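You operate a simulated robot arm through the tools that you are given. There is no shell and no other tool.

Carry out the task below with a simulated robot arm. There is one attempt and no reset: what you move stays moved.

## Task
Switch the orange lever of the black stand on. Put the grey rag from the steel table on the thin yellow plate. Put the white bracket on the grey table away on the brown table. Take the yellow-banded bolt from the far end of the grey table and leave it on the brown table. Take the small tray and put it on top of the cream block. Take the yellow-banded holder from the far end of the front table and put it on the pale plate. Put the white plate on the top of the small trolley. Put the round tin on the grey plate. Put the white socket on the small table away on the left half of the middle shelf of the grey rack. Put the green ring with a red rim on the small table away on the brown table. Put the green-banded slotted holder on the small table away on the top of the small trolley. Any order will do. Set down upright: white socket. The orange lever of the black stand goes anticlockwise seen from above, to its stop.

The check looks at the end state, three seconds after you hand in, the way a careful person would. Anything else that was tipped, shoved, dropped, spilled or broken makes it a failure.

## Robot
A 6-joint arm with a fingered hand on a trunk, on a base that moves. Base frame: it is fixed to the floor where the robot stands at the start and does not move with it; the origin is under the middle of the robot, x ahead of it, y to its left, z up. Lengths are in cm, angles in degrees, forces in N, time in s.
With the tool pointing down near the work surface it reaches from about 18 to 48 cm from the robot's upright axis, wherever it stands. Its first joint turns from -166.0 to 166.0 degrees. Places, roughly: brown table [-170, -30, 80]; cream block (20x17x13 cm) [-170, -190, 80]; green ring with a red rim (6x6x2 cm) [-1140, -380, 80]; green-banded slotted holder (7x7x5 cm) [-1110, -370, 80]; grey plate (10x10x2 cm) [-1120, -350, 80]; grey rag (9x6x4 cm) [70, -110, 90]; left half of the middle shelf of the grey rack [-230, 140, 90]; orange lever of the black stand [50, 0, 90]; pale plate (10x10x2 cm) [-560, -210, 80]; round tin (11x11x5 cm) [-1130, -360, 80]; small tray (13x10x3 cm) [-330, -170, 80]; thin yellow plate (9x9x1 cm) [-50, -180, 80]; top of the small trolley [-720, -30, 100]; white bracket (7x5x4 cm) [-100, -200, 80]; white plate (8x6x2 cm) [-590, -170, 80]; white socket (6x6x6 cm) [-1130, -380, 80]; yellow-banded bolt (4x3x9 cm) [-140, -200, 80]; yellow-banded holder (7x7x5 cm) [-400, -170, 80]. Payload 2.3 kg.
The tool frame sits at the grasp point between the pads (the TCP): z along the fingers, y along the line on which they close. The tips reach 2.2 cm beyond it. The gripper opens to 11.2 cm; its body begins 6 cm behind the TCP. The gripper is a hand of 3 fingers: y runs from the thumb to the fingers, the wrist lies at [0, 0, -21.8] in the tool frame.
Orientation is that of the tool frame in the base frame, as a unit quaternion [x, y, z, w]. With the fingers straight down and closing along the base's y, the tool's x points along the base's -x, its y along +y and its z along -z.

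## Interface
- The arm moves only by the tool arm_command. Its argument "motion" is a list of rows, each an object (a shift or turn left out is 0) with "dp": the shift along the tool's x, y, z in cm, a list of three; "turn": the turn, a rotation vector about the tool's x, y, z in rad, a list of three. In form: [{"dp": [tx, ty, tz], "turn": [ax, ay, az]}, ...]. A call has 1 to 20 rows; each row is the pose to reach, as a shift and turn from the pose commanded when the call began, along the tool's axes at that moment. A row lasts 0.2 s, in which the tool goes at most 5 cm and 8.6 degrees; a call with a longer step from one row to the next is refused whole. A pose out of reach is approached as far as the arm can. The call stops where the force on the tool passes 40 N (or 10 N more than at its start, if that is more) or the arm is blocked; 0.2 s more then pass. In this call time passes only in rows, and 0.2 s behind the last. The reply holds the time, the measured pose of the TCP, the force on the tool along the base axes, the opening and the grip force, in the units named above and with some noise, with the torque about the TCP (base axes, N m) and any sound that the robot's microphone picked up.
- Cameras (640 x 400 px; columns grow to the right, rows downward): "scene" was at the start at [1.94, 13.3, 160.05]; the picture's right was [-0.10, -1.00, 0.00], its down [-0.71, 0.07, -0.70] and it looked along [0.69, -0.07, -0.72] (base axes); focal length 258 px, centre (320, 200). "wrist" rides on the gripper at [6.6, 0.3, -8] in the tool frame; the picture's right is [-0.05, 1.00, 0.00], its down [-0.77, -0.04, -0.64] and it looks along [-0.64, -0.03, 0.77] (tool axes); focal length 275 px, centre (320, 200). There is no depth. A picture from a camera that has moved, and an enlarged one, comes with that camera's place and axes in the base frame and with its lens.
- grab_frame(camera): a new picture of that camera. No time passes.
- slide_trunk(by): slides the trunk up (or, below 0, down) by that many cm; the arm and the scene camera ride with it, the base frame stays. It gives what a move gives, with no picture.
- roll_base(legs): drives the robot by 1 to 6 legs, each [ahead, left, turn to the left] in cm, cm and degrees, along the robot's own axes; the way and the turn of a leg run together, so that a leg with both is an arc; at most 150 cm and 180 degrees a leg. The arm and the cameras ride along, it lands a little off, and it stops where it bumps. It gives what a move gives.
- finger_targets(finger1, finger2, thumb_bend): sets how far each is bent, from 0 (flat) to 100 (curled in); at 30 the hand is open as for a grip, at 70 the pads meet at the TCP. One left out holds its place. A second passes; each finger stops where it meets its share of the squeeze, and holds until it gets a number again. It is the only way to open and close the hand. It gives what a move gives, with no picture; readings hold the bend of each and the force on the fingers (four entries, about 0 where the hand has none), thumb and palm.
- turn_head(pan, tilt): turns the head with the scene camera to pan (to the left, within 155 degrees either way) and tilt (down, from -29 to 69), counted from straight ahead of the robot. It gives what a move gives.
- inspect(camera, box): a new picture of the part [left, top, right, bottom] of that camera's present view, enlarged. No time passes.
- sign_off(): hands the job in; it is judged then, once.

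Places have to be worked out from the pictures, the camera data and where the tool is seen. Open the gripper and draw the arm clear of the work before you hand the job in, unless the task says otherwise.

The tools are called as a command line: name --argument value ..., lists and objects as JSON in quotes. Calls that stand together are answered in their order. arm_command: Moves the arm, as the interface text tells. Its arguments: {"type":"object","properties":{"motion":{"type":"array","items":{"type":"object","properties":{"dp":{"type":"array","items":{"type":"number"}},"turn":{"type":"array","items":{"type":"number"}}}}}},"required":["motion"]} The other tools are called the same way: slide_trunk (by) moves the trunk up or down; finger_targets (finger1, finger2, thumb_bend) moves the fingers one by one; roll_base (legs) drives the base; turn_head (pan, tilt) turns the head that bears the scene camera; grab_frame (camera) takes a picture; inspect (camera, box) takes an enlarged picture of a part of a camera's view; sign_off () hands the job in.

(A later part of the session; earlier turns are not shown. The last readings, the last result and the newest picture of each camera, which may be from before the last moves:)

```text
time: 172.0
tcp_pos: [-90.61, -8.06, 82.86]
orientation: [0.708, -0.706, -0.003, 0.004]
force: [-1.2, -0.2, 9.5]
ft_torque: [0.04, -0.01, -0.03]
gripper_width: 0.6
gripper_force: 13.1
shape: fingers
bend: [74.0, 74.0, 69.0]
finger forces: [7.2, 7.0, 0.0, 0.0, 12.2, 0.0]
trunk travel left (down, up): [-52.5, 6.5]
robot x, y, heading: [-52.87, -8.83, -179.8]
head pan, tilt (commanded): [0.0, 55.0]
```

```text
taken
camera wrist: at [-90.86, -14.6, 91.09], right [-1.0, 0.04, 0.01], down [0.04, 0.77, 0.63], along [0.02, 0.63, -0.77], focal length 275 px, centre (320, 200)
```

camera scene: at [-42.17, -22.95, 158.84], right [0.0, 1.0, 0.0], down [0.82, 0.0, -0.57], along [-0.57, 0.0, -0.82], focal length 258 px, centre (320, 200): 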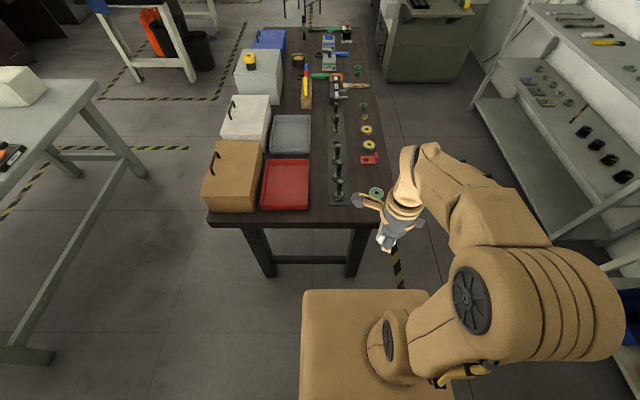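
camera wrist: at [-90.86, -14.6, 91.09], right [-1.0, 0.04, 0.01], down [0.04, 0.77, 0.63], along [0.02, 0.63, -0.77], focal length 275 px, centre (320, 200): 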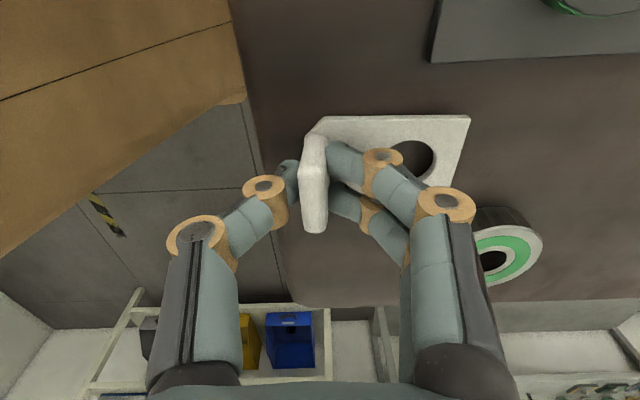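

Contact (9.5 N), table top ≈ 78.7. I ease up 0.2 cm and open moderately.

arm_command --motion '[{"dp": [0, 0, -0.25]}]'

finger_targets --finger1 60 --finger2 60 --thumb_bend 60

arm_command --motion '[{"dp": [0, 0, -1]}, {"dp": [0, 0, -3]}, {"dp": [0, 0, -6]}, {"dp": [0, 0, -9]}, {"dp": [0, 0, -13]}, {"dp": [0, 0, -17]}, {"dp": [0, 0, -21]}]'

grab_frame --camera "wrist"

```text
time: 172.4
tcp_pos: [-90.66, -8.06, 83.23]
orientation: [0.707, -0.707, -0.001, 0.002]
force: [-0.5, -0.5, 0.5]
ft_torque: [-0.02, -0.03, 0.01]
gripper_width: 0.62
gripper_force: 11.3
shape: fingers
bend: [74.0, 74.0, 69.0]
finger forces: [5.7, 5.6, 0.0, 0.0, 11.4, 0.0]
trunk travel left (down, up): [-52.5, 6.5]
robot x, y, heading: [-52.78, -8.88, -179.9]
head pan, tilt (commanded): [0.0, 55.0]
```

```text
time: 173.4
tcp_pos: [-90.64, -8.09, 83.18]
orientation: [0.708, -0.706, -0.002, 0.002]
force: [0.2, 0.7, 0.4]
ft_torque: [0.06, 0.04, -0.01]
gripper_width: 2.64
gripper_force: 0.0
shape: fingers
bend: [60.0, 60.0, 60.0]
finger forces: [0.0, 0.0, 0.0, 0.1, 0.0, 0.0]
trunk travel left (down, up): [-52.5, 6.5]
robot x, y, heading: [-52.95, -9.21, -179.9]
head pan, tilt (commanded): [0.0, 55.0]
```

```text
time: 175.0
tcp_pos: [-90.23, -7.93, 104.25]
orientation: [0.708, -0.707, -0.001, 0.003]
force: [0.1, 0.5, 1.3]
ft_torque: [0.03, 0.05, -0.02]
gripper_width: 2.71
gripper_force: 0.0
shape: fingers
bend: [60.0, 60.0, 60.0]
finger forces: [0.0, 0.0, 0.0, 0.0, 0.1, 0.0]
trunk travel left (down, up): [-52.5, 6.5]
robot x, y, heading: [-52.49, -8.5, -179.7]
head pan, tilt (commanded): [0.0, 55.0]
```

```text
taken
camera wrist: at [-90.63, -14.53, 112.39], right [-1.0, 0.04, 0.01], down [0.04, 0.77, 0.63], along [0.02, 0.63, -0.77], focal length 275 px, centre (320, 200)
```

wrist: 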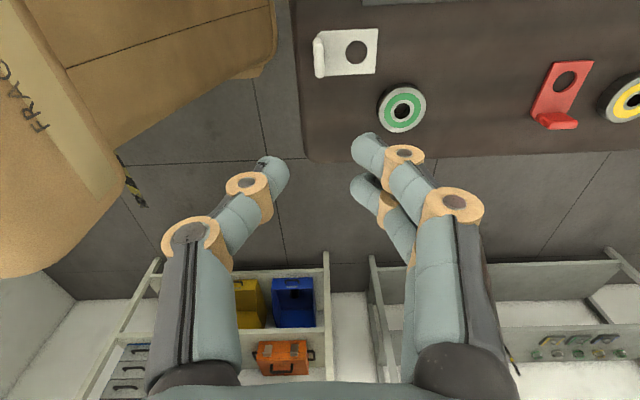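

The white bracket stands on the brown table. Next the yellow-banded bolt: I retract, turn the hand back to neutral and drive back around to behind the grey table.

arm_command --motion '[{"dp": [0.1, -1, -0.7], "turn": [0, 0, -0.1428]}, {"dp": [0.2, -2, -1.4], "turn": [0, 0, -0.2856]}, {"dp": [0.3, -3, -2.1], "turn": [0, 0, -0.4284]}, {"dp": [0.4, -4, -2.8], "turn": [0, 0, -0.5712]}, {"dp": [0.5, -5, -3.5], "turn": [0, 0, -0.714]}, {"dp": [0.6, -6, -4.2], "turn": [0, 0, -0.8568]}, {"dp": [0.7, -7, -4.9], "turn": [0, 0, -0.9996]}, {"dp": [0.8, -8, -5.6], "turn": [0, 0, -1.1424]}, {"dp": [0.9, -9, -6.3], "turn": [0, 0, -1.2852]}, {"dp": [1, -10, -7], "turn": [0, 0, -1.428]}, {"dp": [1, -11.2, -8], "turn": [0, 0, -1.5708]}]'

roll_base --legs '[[-50, 0, 0], [0, 130, 0], [0, 125, 0], [0, 0, -90], [0, 141, 0]]'

turn_head --pan 0 --tilt 50

grab_frame --camera "scene"

grab_frame --camera "wrist"

```text
time: 177.4
tcp_pos: [-79.04, -9.01, 112.24]
orientation: [1.0, 0.002, -0.003, 0.0]
force: [-0.6, -0.1, -0.7]
ft_torque: [0.01, -0.02, -0.02]
gripper_width: 2.68
gripper_force: 0.0
shape: fingers
bend: [60.0, 60.0, 60.0]
finger forces: [0.0, 0.0, 0.0, 0.1, 0.0, 0.1]
trunk travel left (down, up): [-52.5, 6.5]
robot x, y, heading: [-52.87, -8.73, -179.8]
head pan, tilt (commanded): [0.0, 55.0]
```

```text
time: 203.3
tcp_pos: [-148.49, -236.47, 112.18]
orientation: [-0.69, 0.724, 0.003, 0.001]
force: [0.0, 0.1, 0.0]
ft_torque: [0.02, 0.01, 0.01]
gripper_width: 2.67
gripper_force: 0.0
shape: fingers
bend: [60.0, 60.0, 60.0]
finger forces: [0.0, 0.0, 0.1, 0.0, 0.0, 0.1]
trunk travel left (down, up): [-52.5, 6.5]
robot x, y, heading: [-149.97, -262.58, 87.4]
head pan, tilt (commanded): [0.0, 55.0]
```

```text
time: 203.9
tcp_pos: [-148.58, -236.47, 112.15]
orientation: [-0.69, 0.724, 0.002, 0.002]
force: [0.8, -0.8, 1.0]
ft_torque: [-0.01, 0.0, 0.01]
gripper_width: 2.67
gripper_force: 0.1
shape: fingers
bend: [60.0, 60.0, 60.0]
finger forces: [0.1, 0.0, 0.1, 0.0, 0.1, 0.1]
trunk travel left (down, up): [-52.5, 6.5]
robot x, y, heading: [-149.22, -262.78, 87.2]
head pan, tilt (commanded): [0.0, 50.0]
```

```text
taken
camera scene: at [-163.78, -260.35, 159.48], right [1.0, -0.05, 0.0], down [-0.04, -0.77, -0.64], along [0.03, 0.64, -0.77], focal length 258 px, centre (320, 200)
```

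scene: 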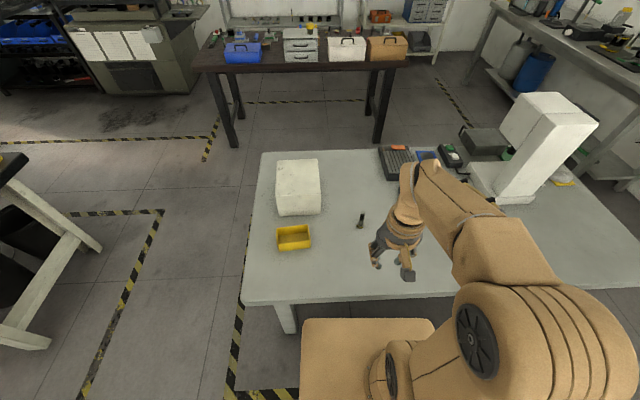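

```text
taken
camera wrist: at [-149.15, -243.01, 120.19], right [-1.0, 0.1, 0.0], down [0.07, 0.76, 0.64], along [0.06, 0.64, -0.77], focal length 275 px, centre (320, 200)
```

wrist: 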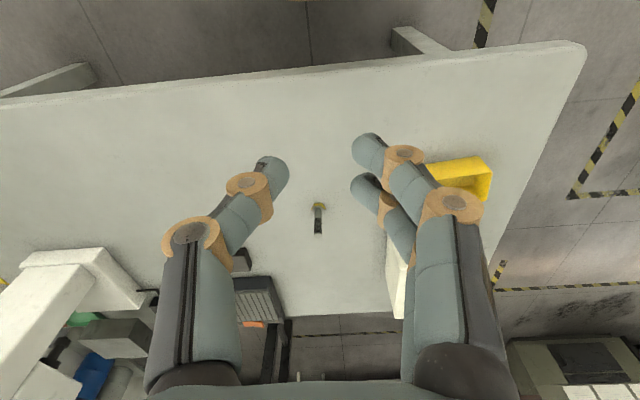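

The bolt stands at about (-145.1, -204.1). I straighten my heading, roll ahead 9 cm and lower the trunk.

roll_base --legs '[[9, 0, 2.8]]'

slide_trunk --by -10

finger_targets --finger1 45 --finger2 45 --thumb_bend 45

grab_frame --camera "wrist"

```text
time: 205.0
tcp_pos: [-149.53, -227.3, 112.15]
orientation: [-0.706, 0.708, 0.003, 0.001]
force: [-1.0, -0.2, -0.5]
ft_torque: [-0.03, 0.0, -0.01]
gripper_width: 2.7
gripper_force: 0.1
shape: fingers
bend: [60.0, 60.0, 60.0]
finger forces: [0.1, 0.0, 0.0, 0.0, 0.0, 0.0]
trunk travel left (down, up): [-52.5, 6.5]
robot x, y, heading: [-149.25, -253.61, 90.1]
head pan, tilt (commanded): [0.0, 50.0]
```

```text
time: 206.4
tcp_pos: [-149.66, -227.39, 102.15]
orientation: [-0.706, 0.708, 0.002, 0.001]
force: [-0.4, 0.1, -0.2]
ft_torque: [0.01, 0.01, 0.01]
gripper_width: 2.71
gripper_force: 0.1
shape: fingers
bend: [60.0, 60.0, 60.0]
finger forces: [0.0, 0.0, 0.1, 0.0, 0.0, 0.0]
trunk travel left (down, up): [-42.5, 16.5]
robot x, y, heading: [-149.31, -253.69, 90.3]
head pan, tilt (commanded): [0.0, 50.0]
```

```text
time: 207.4
tcp_pos: [-149.67, -227.21, 102.15]
orientation: [-0.707, 0.708, 0.003, 0.001]
force: [0.1, 0.3, 0.2]
ft_torque: [-0.02, -0.02, 0.01]
gripper_width: 6.91
gripper_force: 0.1
shape: fingers
bend: [45.0, 45.0, 45.0]
finger forces: [0.0, 0.1, 0.1, 0.0, 0.1, 0.0]
trunk travel left (down, up): [-42.5, 16.5]
robot x, y, heading: [-149.6, -253.6, 90.0]
head pan, tilt (commanded): [0.0, 50.0]
```

```text
taken
camera wrist: at [-149.87, -233.92, 110.19], right [-1.0, 0.05, 0.0], down [0.04, 0.77, 0.64], along [0.03, 0.64, -0.77], focal length 275 px, centre (320, 200)
```

wrist: 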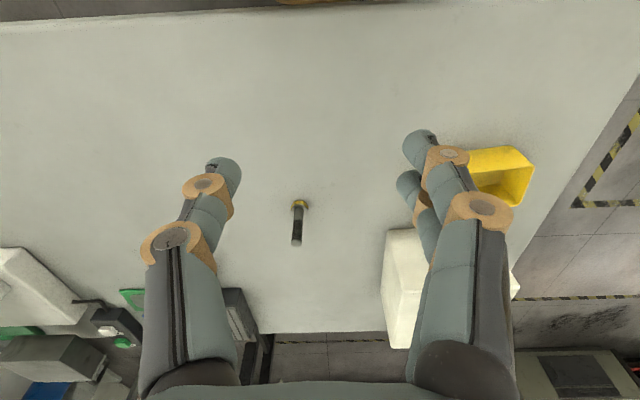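

Bolt axis at (-145.05, -204.05). I move above it.

arm_command --motion '[{"dp": [-3.9, -0.8, 1.5]}, {"dp": [-7.8, -1.6, 3]}, {"dp": [-11.7, -2.4, 4.5]}, {"dp": [-15.6, -3.2, 6]}, {"dp": [-19.5, -4, 7.5]}, {"dp": [-23.2, -4.6, 9.2]}]'

grab_frame --camera "wrist"

```text
time: 208.8
tcp_pos: [-144.81, -204.07, 93.0]
orientation: [-0.707, 0.707, 0.0, -0.001]
force: [-0.5, 0.1, 0.1]
ft_torque: [0.0, -0.02, -0.01]
gripper_width: 6.91
gripper_force: 0.1
shape: fingers
bend: [45.0, 45.0, 45.0]
finger forces: [0.1, 0.1, 0.0, 0.0, 0.1, 0.1]
trunk travel left (down, up): [-42.5, 16.5]
robot x, y, heading: [-149.52, -253.62, 90.0]
head pan, tilt (commanded): [0.0, 50.0]
```

```text
taken
camera wrist: at [-145.15, -210.58, 101.01], right [-1.0, 0.05, 0.0], down [0.04, 0.77, 0.63], along [0.03, 0.63, -0.77], focal length 275 px, centre (320, 200)
```

wrist: 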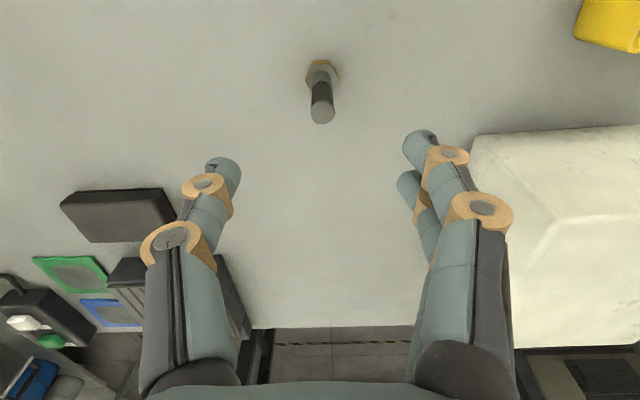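

The bolt is on the tool axis. I descend around the shaft, tips above its head, and close.

arm_command --motion '[{"dp": [-0.2, 0, 3]}, {"dp": [-0.3, 0, 6]}, {"dp": [-0.3, 0, 9]}, {"dp": [-0.3, 0, 12]}, {"dp": [-0.3, 0, 13]}]'

grab_frame --camera "wrist"

```text
time: 210.0
tcp_pos: [-145.06, -203.46, 80.11]
orientation: [-0.707, 0.707, 0.002, 0.002]
force: [0.1, 0.4, 0.2]
ft_torque: [0.03, 0.02, -0.03]
gripper_width: 6.89
gripper_force: 0.1
shape: fingers
bend: [45.0, 45.0, 45.0]
finger forces: [0.0, 0.0, 0.0, 0.0, 0.0, 0.0]
trunk travel left (down, up): [-42.5, 16.5]
robot x, y, heading: [-149.44, -253.77, 89.9]
head pan, tilt (commanded): [0.0, 50.0]
```

```text
taken
camera wrist: at [-145.34, -210.22, 88.07], right [-1.0, 0.05, 0.0], down [0.04, 0.77, 0.64], along [0.03, 0.64, -0.77], focal length 275 px, centre (320, 200)
```

wrist: 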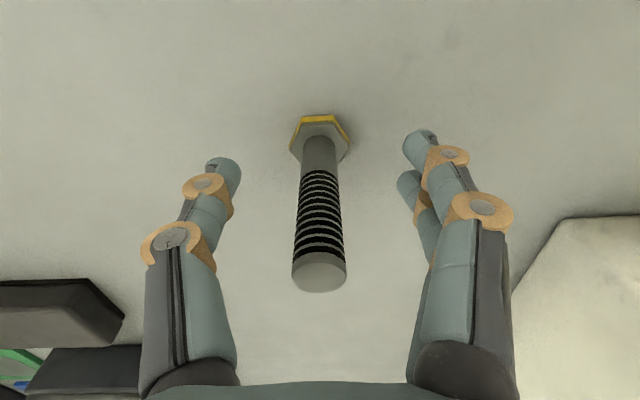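

The shaft is centred. I close on it with moderate force and lift.

finger_targets --finger1 74 --finger2 74 --thumb_bend 76

arm_command --motion '[{"dp": [0, 0, -1]}, {"dp": [0, 0, -3]}, {"dp": [0, 0, -6]}, {"dp": [0, 0, -9]}]'

grab_frame --camera "wrist"

```text
time: 211.0
tcp_pos: [-145.08, -203.62, 80.12]
orientation: [-0.706, 0.708, 0.003, 0.001]
force: [0.0, -0.3, 0.4]
ft_torque: [0.01, -0.02, 0.03]
gripper_width: 0.75
gripper_force: 10.0
shape: fingers
bend: [71.0, 71.0, 68.0]
finger forces: [4.7, 5.6, 0.0, 0.0, 9.9, 0.0]
trunk travel left (down, up): [-42.5, 16.5]
robot x, y, heading: [-149.53, -253.95, 90.0]
head pan, tilt (commanded): [0.0, 50.0]
```

```text
time: 212.0
tcp_pos: [-144.95, -203.83, 89.32]
orientation: [-0.706, 0.708, 0.002, 0.001]
force: [-0.4, 0.3, -1.1]
ft_torque: [0.0, -0.01, 0.01]
gripper_width: 0.74
gripper_force: 10.1
shape: fingers
bend: [71.0, 71.0, 68.0]
finger forces: [4.9, 5.7, 0.0, 0.0, 9.9, 0.0]
trunk travel left (down, up): [-42.5, 16.5]
robot x, y, heading: [-149.74, -253.54, 90.3]
head pan, tilt (commanded): [0.0, 50.0]
```

```text
taken
camera wrist: at [-145.21, -210.38, 97.24], right [-1.0, 0.05, 0.0], down [0.04, 0.77, 0.64], along [0.03, 0.64, -0.77], focal length 275 px, centre (320, 200)
```

wrist: 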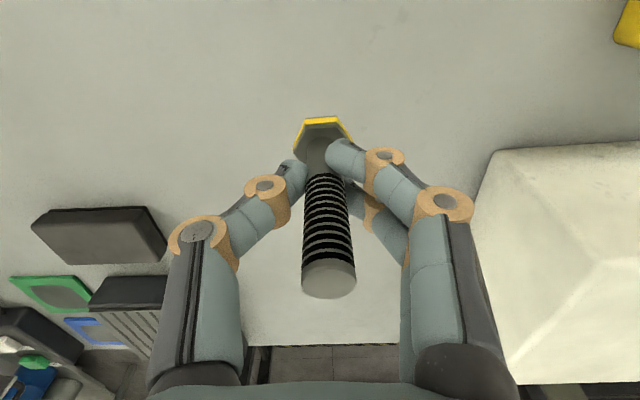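

The bolt is held and lifted cleanly. I firm the grip slightly, retract, raise the trunk and drive back around to the brown table.

finger_targets --finger1 77 --finger2 77 --thumb_bend 80

arm_command --motion '[{"dp": [3, 0.6, -2.5]}, {"dp": [6.5, 1.3, -4.5]}, {"dp": [10, 2, -6.5]}, {"dp": [13.5, 2.7, -8]}, {"dp": [17, 3.4, -9.5]}, {"dp": [20.5, 4, -11]}, {"dp": [24, 4.5, -12.5]}]'

slide_trunk --by 10

roll_base --legs '[[-11, 0, 0], [0, -146, 0], [125, 0, 0], [125, 0, 0], [0, 0, 90]]'

grab_frame --camera "wrist"

```text
time: 213.0
tcp_pos: [-144.85, -203.75, 89.18]
orientation: [-0.707, 0.708, 0.003, 0.001]
force: [0.3, -0.6, -1.6]
ft_torque: [0.02, 0.01, 0.0]
gripper_width: 0.66
gripper_force: 15.3
shape: fingers
bend: [73.0, 73.0, 69.0]
finger forces: [7.9, 8.8, 0.0, 0.0, 14.2, 0.0]
trunk travel left (down, up): [-42.5, 16.5]
robot x, y, heading: [-149.71, -253.42, 89.9]
head pan, tilt (commanded): [0.0, 50.0]
```

```text
time: 214.6
tcp_pos: [-149.44, -227.97, 101.43]
orientation: [-0.706, 0.708, 0.002, 0.001]
force: [0.1, -0.9, -1.8]
ft_torque: [0.02, 0.0, -0.01]
gripper_width: 0.64
gripper_force: 15.7
shape: fingers
bend: [74.0, 73.0, 69.0]
finger forces: [7.5, 9.8, 0.0, 0.0, 13.7, 0.1]
trunk travel left (down, up): [-42.5, 16.5]
robot x, y, heading: [-149.63, -253.18, 89.9]
head pan, tilt (commanded): [0.0, 50.0]
```

```text
time: 215.9
tcp_pos: [-149.48, -227.92, 111.37]
orientation: [-0.706, 0.708, 0.002, 0.002]
force: [-0.4, 0.6, -2.0]
ft_torque: [-0.03, 0.0, 0.0]
gripper_width: 0.63
gripper_force: 15.5
shape: fingers
bend: [74.0, 73.0, 69.0]
finger forces: [7.5, 9.9, 0.0, 0.0, 13.9, 0.0]
trunk travel left (down, up): [-52.5, 6.5]
robot x, y, heading: [-149.54, -253.68, 89.9]
head pan, tilt (commanded): [0.0, 50.0]
```

```text
time: 239.6
tcp_pos: [-33.4, -15.01, 111.44]
orientation: [1.0, 0.021, -0.003, 0.002]
force: [-1.3, 0.6, -2.0]
ft_torque: [0.01, -0.01, 0.02]
gripper_width: 0.6
gripper_force: 15.3
shape: fingers
bend: [74.0, 73.0, 69.0]
finger forces: [7.2, 10.0, 0.0, 0.0, 13.6, 0.1]
trunk travel left (down, up): [-52.5, 6.5]
robot x, y, heading: [-7.7, -13.83, -177.4]
head pan, tilt (commanded): [0.0, 50.0]
```

```text
taken
camera wrist: at [-26.75, -15.05, 119.44], right [0.0, -1.0, 0.0], down [-0.77, 0.0, 0.64], along [-0.64, 0.0, -0.77], focal length 275 px, centre (320, 200)
```

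wrist: 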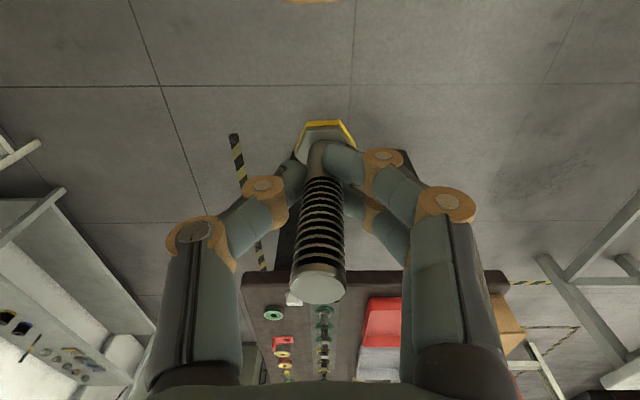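

The bolt is still held (its ~2 N weight shows). I roll up to the brown table and straighten.

roll_base --legs '[[45, 0, -2.5]]'

turn_head --pan 0 --tilt 58

grab_frame --camera "scene"

grab_frame --camera "wrist"

```text
time: 242.3
tcp_pos: [-79.19, -15.1, 111.36]
orientation: [1.0, 0.001, -0.002, 0.002]
force: [-0.8, 0.1, -1.4]
ft_torque: [0.02, -0.02, -0.03]
gripper_width: 0.6
gripper_force: 15.5
shape: fingers
bend: [74.0, 73.0, 69.0]
finger forces: [7.0, 10.0, 0.1, 0.0, 13.7, 0.1]
trunk travel left (down, up): [-52.5, 6.5]
robot x, y, heading: [-53.45, -15.05, -179.8]
head pan, tilt (commanded): [0.0, 50.0]
```

```text
time: 243.0
tcp_pos: [-79.0, -15.18, 111.3]
orientation: [1.0, 0.001, -0.003, 0.001]
force: [0.0, -0.2, -1.6]
ft_torque: [-0.01, -0.01, 0.02]
gripper_width: 0.61
gripper_force: 15.1
shape: fingers
bend: [74.0, 73.0, 69.0]
finger forces: [7.1, 10.0, 0.0, 0.0, 13.7, 0.0]
trunk travel left (down, up): [-52.5, 6.5]
robot x, y, heading: [-53.15, -15.09, -180.0]
head pan, tilt (commanded): [0.0, 58.0]
```

```text
taken
camera scene: at [-54.16, -29.13, 158.46], right [0.0, 1.0, 0.0], down [0.85, 0.0, -0.53], along [-0.53, 0.0, -0.85], focal length 258 px, centre (320, 200)
```

scene: 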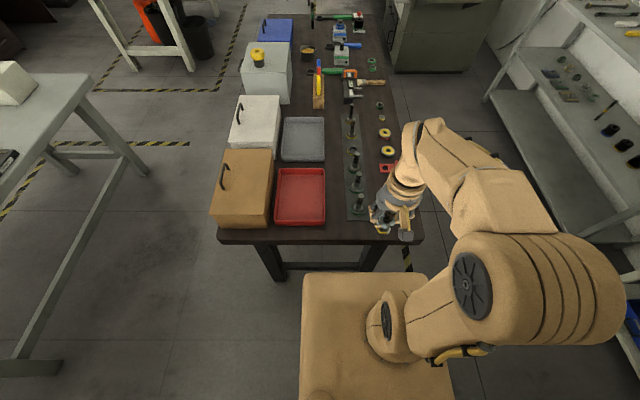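

```text
taken
camera wrist: at [-72.34, -15.35, 119.44], right [-0.04, -1.0, 0.0], down [-0.77, 0.04, 0.64], along [-0.64, 0.03, -0.77], focal length 275 px, centre (320, 200)
```

wrist: 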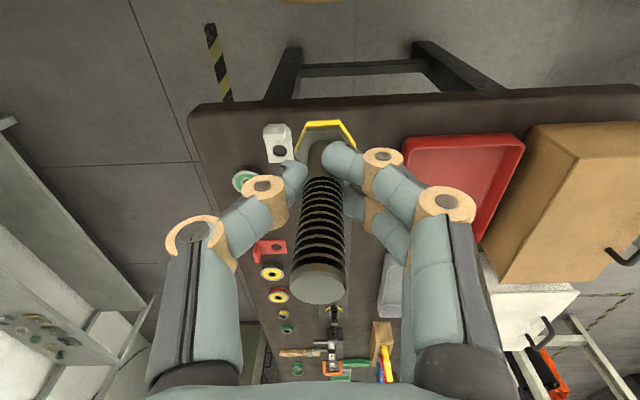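

The spot around (-91.5, -15) by the near edge is clear. I bring the bolt over it and descend.

arm_command --motion '[{"dp": [-2.5, 0, 3.5]}, {"dp": [-5, 0, 7]}, {"dp": [-7.5, 0, 10.5]}, {"dp": [-10, 0, 14]}, {"dp": [-12.5, 0, 17.5]}, {"dp": [-12.5, 0, 20.5]}, {"dp": [-12.5, 0, 23.5]}]'

grab_frame --camera "wrist"

inspect --camera "scene" --box '[290, 160, 450, 280]'

```text
time: 244.6
tcp_pos: [-91.79, -15.15, 87.87]
orientation: [1.0, 0.001, -0.003, 0.001]
force: [0.2, -0.4, -1.6]
ft_torque: [0.01, -0.02, -0.02]
gripper_width: 0.57
gripper_force: 15.2
shape: fingers
bend: [74.0, 73.0, 70.0]
finger forces: [6.8, 10.0, 0.1, 0.0, 13.4, 0.0]
trunk travel left (down, up): [-52.5, 6.5]
robot x, y, heading: [-53.02, -15.19, -179.9]
head pan, tilt (commanded): [0.0, 58.0]
```

```text
taken
camera wrist: at [-85.13, -15.41, 95.91], right [-0.04, -1.0, 0.0], down [-0.77, 0.04, 0.64], along [-0.64, 0.03, -0.77], focal length 275 px, centre (320, 200)
```

wrist: 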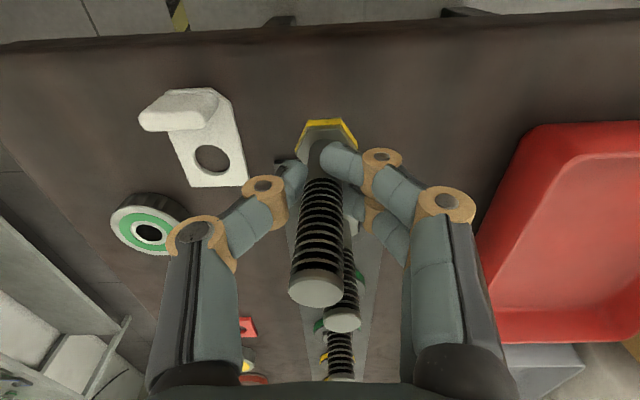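

```text
3.33 times, centred on (370, 220) of scene
camera zoom: at [-54.26, -29.14, 158.46], right [0.0, 1.0, 0.0], down [0.85, 0.0, -0.53], along [-0.53, 0.0, -0.85], focal length 860 px, centre (153, 133)
```

zoom: 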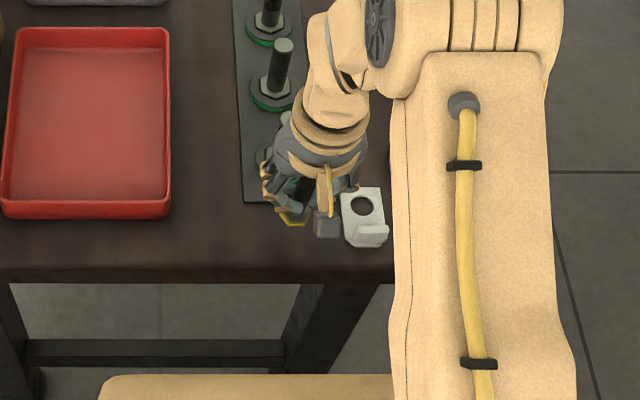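

All clear around. I lower the last 3 cm gently.

arm_command --motion '[{"dp": [0.2, 0, 1]}, {"dp": [0.2, 0, 2]}, {"dp": [0.2, 0, 2.6]}, {"dp": [0.2, 0, 3.0]}]'

```text
time: 245.6
tcp_pos: [-91.5, -15.22, 85.09]
orientation: [1.0, 0.001, -0.002, 0.001]
force: [-0.5, 0.3, -2.2]
ft_torque: [0.03, -0.02, 0.01]
gripper_width: 0.54
gripper_force: 14.8
shape: fingers
bend: [74.0, 73.0, 70.0]
finger forces: [6.9, 10.0, 0.0, 0.0, 13.5, 0.1]
trunk travel left (down, up): [-52.5, 6.5]
robot x, y, heading: [-53.04, -15.26, -179.9]
head pan, tilt (commanded): [0.0, 58.0]
```

arm_command --motion '[{"dp": [0, 0, 0.25]}, {"dp": [0, 0, 0.5]}, {"dp": [0, 0, 0.75]}]'

```text
time: 246.4
tcp_pos: [-91.43, -15.28, 84.52]
orientation: [1.0, 0.001, -0.005, 0.001]
force: [-0.5, -1.6, 23.7]
ft_torque: [-0.09, 0.06, -0.03]
gripper_width: 0.46
gripper_force: 23.5
shape: fingers
bend: [75.0, 75.0, 72.0]
finger forces: [12.2, 15.1, 0.0, 0.0, 19.2, 0.0]
trunk travel left (down, up): [-52.5, 6.5]
robot x, y, heading: [-53.0, -15.05, -179.8]
head pan, tilt (commanded): [0.0, 58.0]
```

The bolt is down (24 N). I ease up a hair and open in two stages.

arm_command --motion '[{"dp": [0, 0, -0.3]}]'

finger_targets --finger1 66 --finger2 66 --thumb_bend 64

finger_targets --finger1 52 --finger2 52 --thumb_bend 52

grab_frame --camera "wrist"

```text
time: 246.8
tcp_pos: [-91.35, -15.25, 84.57]
orientation: [1.0, 0.0, -0.001, 0.002]
force: [-0.5, 0.9, 6.9]
ft_torque: [-0.02, 0.04, 0.01]
gripper_width: 0.47
gripper_force: 18.9
shape: fingers
bend: [75.0, 74.0, 72.0]
finger forces: [9.4, 12.0, 0.0, 0.0, 15.9, 0.1]
trunk travel left (down, up): [-52.5, 6.5]
robot x, y, heading: [-53.55, -14.95, -179.8]
head pan, tilt (commanded): [0.0, 58.0]
```

```text
time: 247.8
tcp_pos: [-91.62, -15.35, 84.62]
orientation: [1.0, 0.001, -0.002, 0.001]
force: [0.5, -0.4, 1.3]
ft_torque: [-0.01, -0.01, 0.0]
gripper_width: 1.4
gripper_force: 0.5
shape: fingers
bend: [66.0, 66.0, 64.0]
finger forces: [0.3, 0.2, 0.1, 0.0, 0.1, 0.1]
trunk travel left (down, up): [-52.5, 6.5]
robot x, y, heading: [-53.43, -14.83, -179.8]
head pan, tilt (commanded): [0.0, 58.0]
```

```text
time: 248.8
tcp_pos: [-91.36, -15.31, 84.5]
orientation: [1.0, 0.001, -0.002, 0.001]
force: [-1.5, -0.2, 0.2]
ft_torque: [-0.02, -0.01, -0.03]
gripper_width: 4.88
gripper_force: 0.0
shape: fingers
bend: [52.0, 52.0, 52.0]
finger forces: [0.1, 0.1, 0.0, 0.0, 0.0, 0.1]
trunk travel left (down, up): [-52.5, 6.5]
robot x, y, heading: [-53.32, -14.84, -179.8]
head pan, tilt (commanded): [0.0, 58.0]
```

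```text
taken
camera wrist: at [-84.79, -15.45, 92.59], right [-0.04, -1.0, 0.0], down [-0.77, 0.04, 0.64], along [-0.64, 0.03, -0.77], focal length 275 px, centre (320, 200)
```

wrist: 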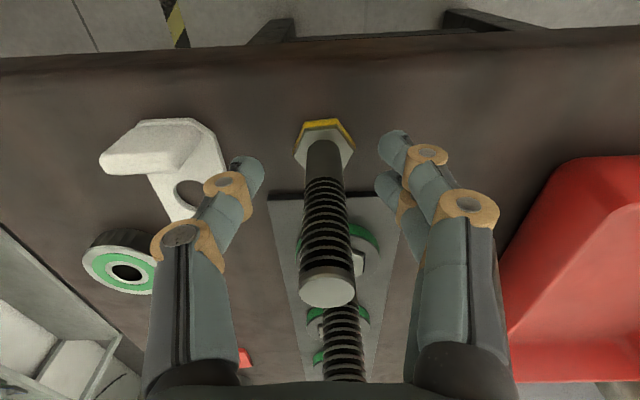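

The bolt stands upright on the brown table. I lift straight up and check.

arm_command --motion '[{"dp": [0, 0, -3]}, {"dp": [0, 0, -7]}, {"dp": [0, 0, -11]}, {"dp": [0, 0, -15]}, {"dp": [3, 0, -19]}, {"dp": [7, 0, -22]}, {"dp": [11, 0, -25]}, {"dp": [13, 0, -28]}]'

grab_frame --camera "wrist"

```text
time: 250.6
tcp_pos: [-78.34, -15.13, 112.14]
orientation: [1.0, 0.002, -0.002, 0.0]
force: [-0.5, -0.4, 0.3]
ft_torque: [0.01, -0.01, -0.05]
gripper_width: 4.88
gripper_force: 0.1
shape: fingers
bend: [52.0, 52.0, 52.0]
finger forces: [0.1, 0.0, 0.0, 0.0, 0.0, 0.1]
trunk travel left (down, up): [-52.5, 6.5]
robot x, y, heading: [-53.34, -15.5, -179.7]
head pan, tilt (commanded): [0.0, 58.0]
```

```text
taken
camera wrist: at [-71.62, -15.29, 120.22], right [-0.04, -1.0, 0.0], down [-0.77, 0.03, 0.64], along [-0.64, 0.03, -0.77], focal length 275 px, centre (320, 200)
```

wrist: 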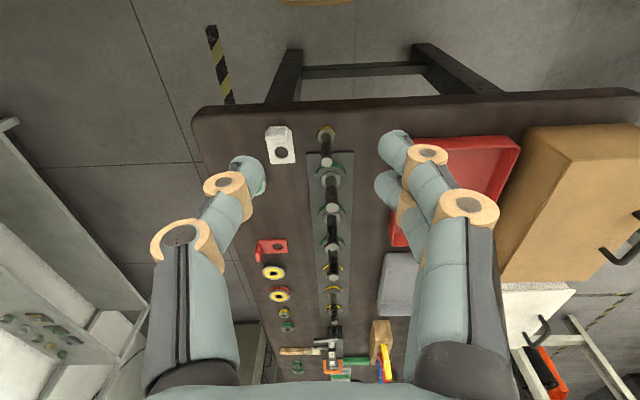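

Bolt and bracket are in place. Next is the small tray near (-330, -170); I drive down the corridor between the tables and look ahead.

roll_base --legs '[[-25, 0, 0], [0, 96, 0], [120, 0, 0], [100, 0, 0]]'

turn_head --pan 15 --tilt 35

grab_frame --camera "scene"

```text
time: 267.5
tcp_pos: [-271.41, -115.08, 112.22]
orientation: [1.0, 0.004, -0.002, 0.001]
force: [0.0, -0.2, 0.3]
ft_torque: [0.01, 0.02, -0.01]
gripper_width: 4.9
gripper_force: 0.0
shape: fingers
bend: [52.0, 52.0, 52.0]
finger forces: [0.0, 0.0, 0.1, 0.1, 0.0, 0.0]
trunk travel left (down, up): [-52.5, 6.5]
robot x, y, heading: [-246.35, -114.83, -179.6]
head pan, tilt (commanded): [0.0, 58.0]
```

```text
time: 268.3
tcp_pos: [-271.46, -115.12, 112.23]
orientation: [1.0, 0.004, -0.003, 0.001]
force: [0.0, 0.8, 0.4]
ft_torque: [-0.01, -0.02, 0.02]
gripper_width: 4.87
gripper_force: 0.0
shape: fingers
bend: [52.0, 52.0, 52.0]
finger forces: [0.0, 0.1, 0.0, 0.0, 0.0, 0.0]
trunk travel left (down, up): [-52.5, 6.5]
robot x, y, heading: [-246.14, -114.97, -179.6]
head pan, tilt (commanded): [15.0, 35.0]
```

```text
taken
camera scene: at [-248.75, -131.19, 161.65], right [-0.27, 0.96, 0.0], down [0.55, 0.15, -0.82], along [-0.79, -0.22, -0.57], focal length 258 px, centre (320, 200)
```

scene: 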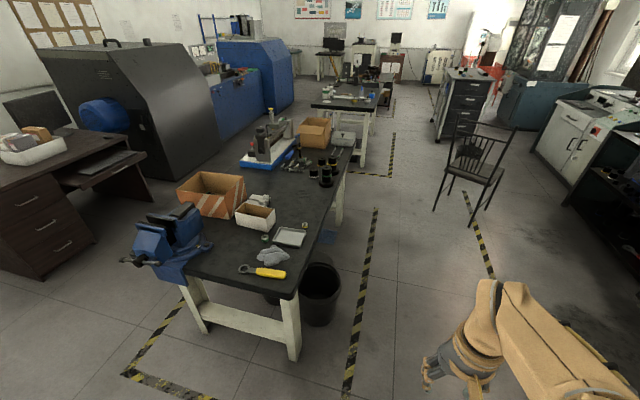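

The front table has the vise at its near end; the flat grey tray is near (-330, -168), with a black bin on the floor beside the table edge. I move a bit closer and look down at the tray and bin.

roll_base --legs '[[22, 0, 0]]'

turn_head --pan 35 --tilt 45

grab_frame --camera "scene"

inspect --camera "scene" --box '[220, 120, 420, 260]'

```text
time: 270.0
tcp_pos: [-293.12, -115.37, 112.3]
orientation: [1.0, 0.005, -0.003, 0.001]
force: [-0.4, 0.6, 0.2]
ft_torque: [0.03, 0.01, 0.04]
gripper_width: 4.88
gripper_force: 0.0
shape: fingers
bend: [52.0, 52.0, 52.0]
finger forces: [0.0, 0.0, 0.0, 0.1, 0.0, 0.0]
trunk travel left (down, up): [-52.5, 6.5]
robot x, y, heading: [-267.89, -115.63, -179.4]
head pan, tilt (commanded): [15.0, 35.0]
```

```text
time: 270.8
tcp_pos: [-293.17, -115.37, 112.25]
orientation: [1.0, 0.005, -0.003, 0.0]
force: [-0.9, -0.1, -0.7]
ft_torque: [0.01, 0.02, -0.02]
gripper_width: 4.89
gripper_force: 0.1
shape: fingers
bend: [52.0, 52.0, 52.0]
finger forces: [0.0, 0.0, 0.0, 0.0, 0.0, 0.1]
trunk travel left (down, up): [-52.5, 6.5]
robot x, y, heading: [-268.46, -115.15, -179.6]
head pan, tilt (commanded): [35.0, 45.0]
```

```text
taken
camera scene: at [-268.48, -133.79, 160.18], right [-0.58, 0.81, 0.0], down [0.57, 0.41, -0.71], along [-0.58, -0.41, -0.71], focal length 258 px, centre (320, 200)
```

scene: 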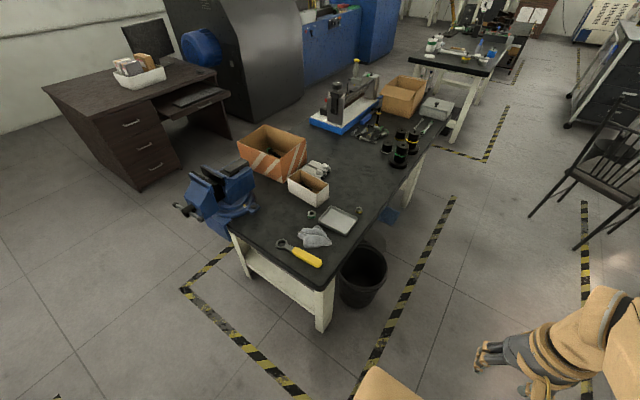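

```text
2.86 times, centred on (320, 190) of scene
camera zoom: at [-268.48, -133.79, 160.18], right [-0.58, 0.81, 0.0], down [0.57, 0.41, -0.71], along [-0.58, -0.41, -0.71], focal length 738 px, centre (320, 229)
```

zoom: 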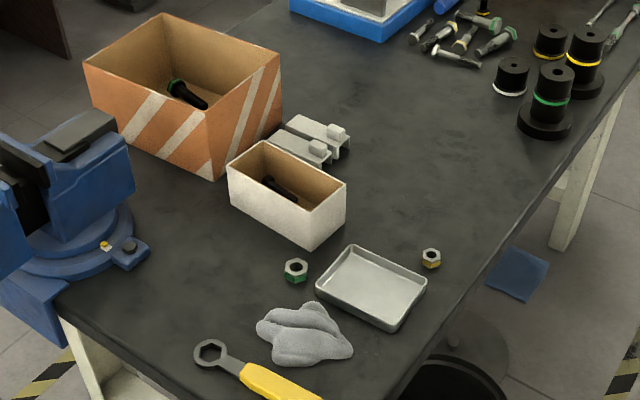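

The tray spans x -333..-324, y -174..-161 (long side along y); a rag and two nuts are nearby. I'll stand at about (-309, -127) facing -y, clear of the bin.

roll_base --legs '[[0, 0, 90], [0, -40, 0], [11, 0, 0]]'

turn_head --pan -10 --tilt 58

grab_frame --camera "scene"

grab_frame --camera "wrist"

```text
time: 278.0
tcp_pos: [-307.8, -152.77, 112.08]
orientation: [0.695, 0.719, -0.001, 0.003]
force: [0.1, -0.7, 0.0]
ft_torque: [0.01, -0.02, -0.01]
gripper_width: 4.9
gripper_force: 0.1
shape: fingers
bend: [52.0, 52.0, 52.0]
finger forces: [0.0, 0.0, 0.0, 0.0, 0.0, 0.0]
trunk travel left (down, up): [-52.5, 6.5]
robot x, y, heading: [-308.47, -127.14, -87.9]
head pan, tilt (commanded): [35.0, 45.0]
```

```text
time: 279.1
tcp_pos: [-307.69, -152.48, 112.2]
orientation: [0.695, 0.719, -0.001, 0.002]
force: [0.3, -0.2, -0.4]
ft_torque: [0.03, -0.02, -0.01]
gripper_width: 4.88
gripper_force: 0.1
shape: fingers
bend: [52.0, 52.0, 52.0]
finger forces: [0.0, 0.0, 0.0, 0.0, 0.0, 0.0]
trunk travel left (down, up): [-52.5, 6.5]
robot x, y, heading: [-308.49, -127.6, -87.9]
head pan, tilt (commanded): [-10.0, 58.0]
```

```text
taken
camera scene: at [-295.81, -127.79, 158.46], right [-0.99, 0.14, 0.0], down [0.12, 0.84, -0.53], along [-0.07, -0.53, -0.85], focal length 258 px, centre (320, 200)
```

scene: 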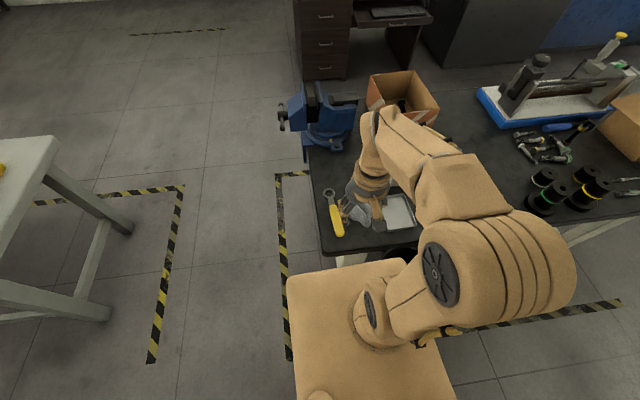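

```text
taken
camera wrist: at [-307.71, -145.85, 120.19], right [1.0, -0.01, 0.0], down [-0.01, -0.77, 0.64], along [-0.01, -0.64, -0.77], focal length 275 px, centre (320, 200)
```

wrist: 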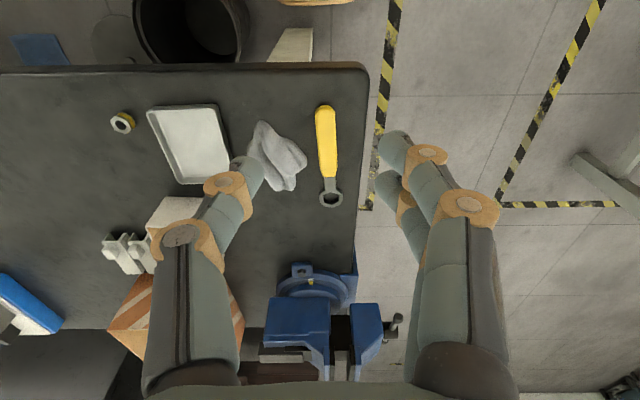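

Tray centre is (-328.4, -167.3), 10 cm across x. I open a bit wider than the tray and move above it.

finger_targets --finger1 27 --finger2 27 --thumb_bend 27

arm_command --motion '[{"dp": [-2, -3, 2.4]}, {"dp": [-4, -6, 4.8]}, {"dp": [-6, -9, 7.2]}, {"dp": [-8, -12, 9.6]}, {"dp": [-10, -15, 12]}, {"dp": [-12, -18.2, 14.5]}, {"dp": [-14, -21.2, 17]}]'

grab_frame --camera "wrist"

```text
time: 280.1
tcp_pos: [-307.8, -152.66, 112.16]
orientation: [0.694, 0.72, -0.001, 0.003]
force: [-0.2, -0.6, -0.3]
ft_torque: [0.01, 0.01, 0.01]
gripper_width: 11.63
gripper_force: 0.1
shape: fingers
bend: [27.0, 27.0, 27.0]
finger forces: [0.0, 0.0, 0.0, 0.1, 0.0, 0.0]
trunk travel left (down, up): [-52.5, 6.5]
robot x, y, heading: [-308.49, -127.96, -87.6]
head pan, tilt (commanded): [-10.0, 58.0]
```

```text
time: 281.8
tcp_pos: [-328.4, -167.35, 94.91]
orientation: [0.695, 0.719, -0.001, 0.002]
force: [0.0, 0.5, 0.8]
ft_torque: [0.04, -0.01, 0.02]
gripper_width: 11.68
gripper_force: 0.0
shape: fingers
bend: [27.0, 27.0, 27.0]
finger forces: [0.1, 0.0, 0.1, 0.0, 0.1, 0.0]
trunk travel left (down, up): [-52.5, 6.5]
robot x, y, heading: [-308.62, -127.29, -87.7]
head pan, tilt (commanded): [-10.0, 58.0]
```

```text
taken
camera wrist: at [-328.41, -160.6, 103.07], right [1.0, -0.01, 0.0], down [-0.01, -0.77, 0.64], along [-0.01, -0.64, -0.77], focal length 275 px, centre (320, 200)
```

wrist: 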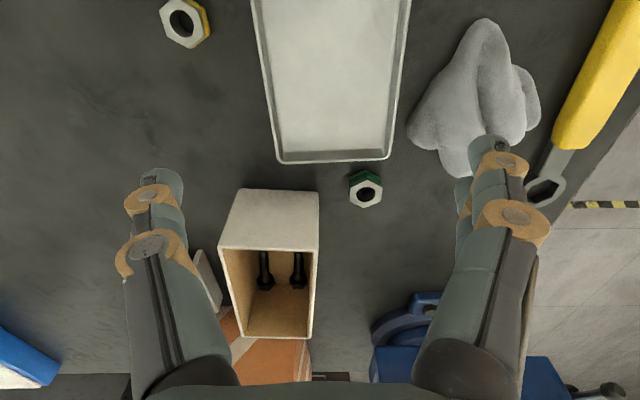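

The tray is about 0.9 cm further +x than I aimed and the rag is close on that side; I bias the grasp to y ≈ -165 with the fingers just outside the tray wall, and descend most of the way to check.

arm_command --motion '[{"dp": [1.2, 0.25, 2]}, {"dp": [2.33, 0.48, 4.5]}, {"dp": [2.33, 0.48, 7.5]}, {"dp": [2.33, 0.48, 9.5]}]'

grab_frame --camera "wrist"

```text
time: 282.8
tcp_pos: [-327.84, -164.96, 85.68]
orientation: [0.695, 0.719, -0.002, 0.004]
force: [-0.1, -0.3, -0.3]
ft_torque: [0.01, 0.02, -0.04]
gripper_width: 11.67
gripper_force: 0.0
shape: fingers
bend: [27.0, 27.0, 27.0]
finger forces: [0.0, 0.0, 0.1, 0.0, 0.0, 0.0]
trunk travel left (down, up): [-52.5, 6.5]
robot x, y, heading: [-308.63, -127.75, -87.9]
head pan, tilt (commanded): [-10.0, 58.0]
```

```text
taken
camera wrist: at [-327.83, -158.31, 93.78], right [1.0, -0.01, 0.0], down [-0.01, -0.77, 0.64], along [-0.01, -0.64, -0.77], focal length 275 px, centre (320, 200)
```

wrist: 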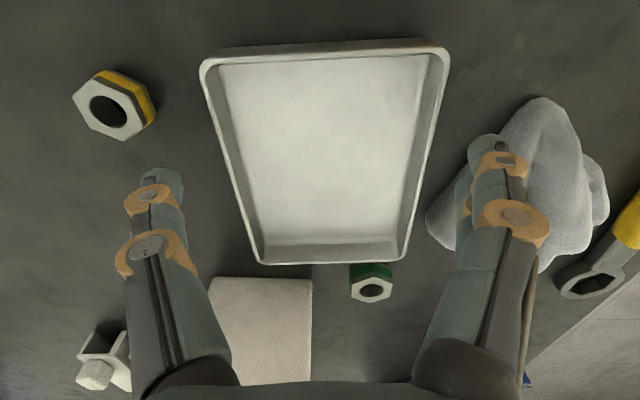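

Fingers clear the rag only narrowly, so I narrow the opening slightly before the final descent.

finger_targets --finger1 33 --finger2 33 --thumb_bend 31

arm_command --motion '[{"dp": [0, 0.1, 1.2]}, {"dp": [0, 0.1, 2.4]}, {"dp": [0, 0.1, 3.0]}]'

grab_frame --camera "wrist"

```text
time: 283.8
tcp_pos: [-327.98, -165.1, 85.83]
orientation: [0.695, 0.719, -0.002, 0.003]
force: [-0.8, -0.3, 0.3]
ft_torque: [0.02, 0.02, -0.01]
gripper_width: 10.67
gripper_force: 0.1
shape: fingers
bend: [33.0, 33.0, 31.0]
finger forces: [0.0, 0.0, 0.0, 0.0, 0.1, 0.0]
trunk travel left (down, up): [-52.5, 6.5]
robot x, y, heading: [-308.78, -127.58, -87.7]
head pan, tilt (commanded): [-10.0, 58.0]
```

```text
time: 284.6
tcp_pos: [-327.9, -165.2, 82.85]
orientation: [0.694, 0.72, -0.001, 0.002]
force: [1.0, -0.2, 0.4]
ft_torque: [-0.02, -0.04, 0.03]
gripper_width: 10.7
gripper_force: 0.1
shape: fingers
bend: [33.0, 33.0, 31.0]
finger forces: [0.4, 0.3, 0.1, 0.0, 0.0, 0.1]
trunk travel left (down, up): [-52.5, 6.5]
robot x, y, heading: [-308.9, -127.28, -87.8]
head pan, tilt (commanded): [-10.0, 58.0]
```

```text
taken
camera wrist: at [-327.86, -158.45, 90.79], right [1.0, -0.01, 0.0], down [-0.01, -0.77, 0.64], along [-0.01, -0.64, -0.77], focal length 275 px, centre (320, 200)
```

wrist: 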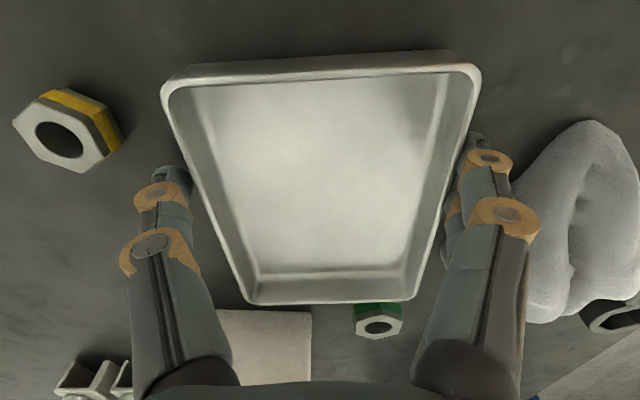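

Thumb and fingers straddle the tray walls. I close on it.

finger_targets --finger1 46 --finger2 46 --thumb_bend 46

grab_frame --camera "wrist"

```text
time: 285.6
tcp_pos: [-327.88, -165.2, 82.78]
orientation: [0.694, 0.72, -0.001, 0.002]
force: [-0.1, 0.2, 2.1]
ft_torque: [-0.05, 0.1, 0.02]
gripper_width: 9.7
gripper_force: 14.2
shape: fingers
bend: [37.0, 37.0, 39.0]
finger forces: [7.1, 7.1, 0.1, 0.0, 14.5, 0.0]
trunk travel left (down, up): [-52.5, 6.5]
robot x, y, heading: [-308.82, -127.32, -88.0]
head pan, tilt (commanded): [-10.0, 58.0]
```

```text
taken
camera wrist: at [-327.87, -158.44, 90.81], right [1.0, -0.01, 0.0], down [-0.01, -0.77, 0.64], along [-0.01, -0.64, -0.77], focal length 275 px, centre (320, 200)
```

wrist: 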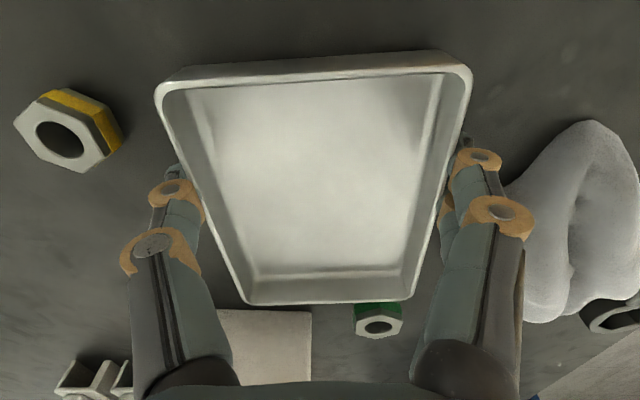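

Gripped (9.7 cm, 14 N). I firm it a bit and lift slightly to see if it stays level.

finger_targets --finger1 52 --finger2 52 --thumb_bend 52

arm_command --motion '[{"dp": [0, 0, -1]}, {"dp": [0, 0, -2.5]}, {"dp": [0, 0, -5]}]'

grab_frame --camera "wrist"

```text
time: 286.6
tcp_pos: [-328.0, -165.28, 82.83]
orientation: [0.695, 0.719, -0.001, 0.002]
force: [-0.4, -0.4, 2.7]
ft_torque: [-0.04, 0.12, 0.0]
gripper_width: 9.67
gripper_force: 21.0
shape: fingers
bend: [38.0, 38.0, 42.0]
finger forces: [10.5, 10.7, 0.0, 0.0, 21.5, 0.1]
trunk travel left (down, up): [-52.5, 6.5]
robot x, y, heading: [-308.75, -127.66, -87.8]
head pan, tilt (commanded): [-10.0, 58.0]
```

```text
time: 287.4
tcp_pos: [-328.15, -165.2, 87.62]
orientation: [0.695, 0.719, -0.002, 0.002]
force: [0.0, 0.5, -1.3]
ft_torque: [0.0, -0.01, 0.0]
gripper_width: 9.66
gripper_force: 20.7
shape: fingers
bend: [38.0, 38.0, 42.0]
finger forces: [10.4, 10.7, 0.0, 0.1, 20.6, 0.0]
trunk travel left (down, up): [-52.5, 6.5]
robot x, y, heading: [-308.53, -127.4, -88.1]
head pan, tilt (commanded): [-10.0, 58.0]
```

```text
taken
camera wrist: at [-327.98, -158.43, 95.65], right [1.0, -0.01, 0.0], down [-0.01, -0.77, 0.64], along [-0.01, -0.64, -0.77], focal length 275 px, centre (320, 200)
```

wrist: 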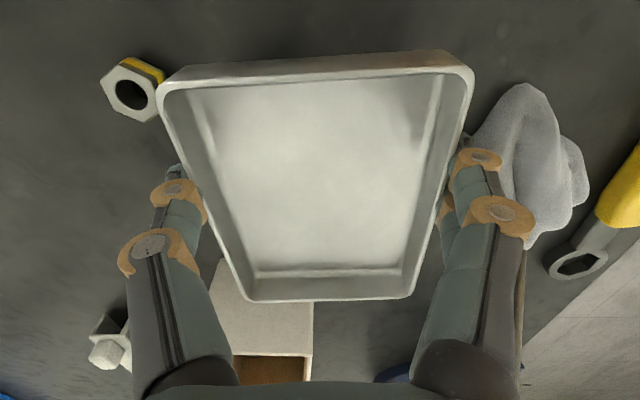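

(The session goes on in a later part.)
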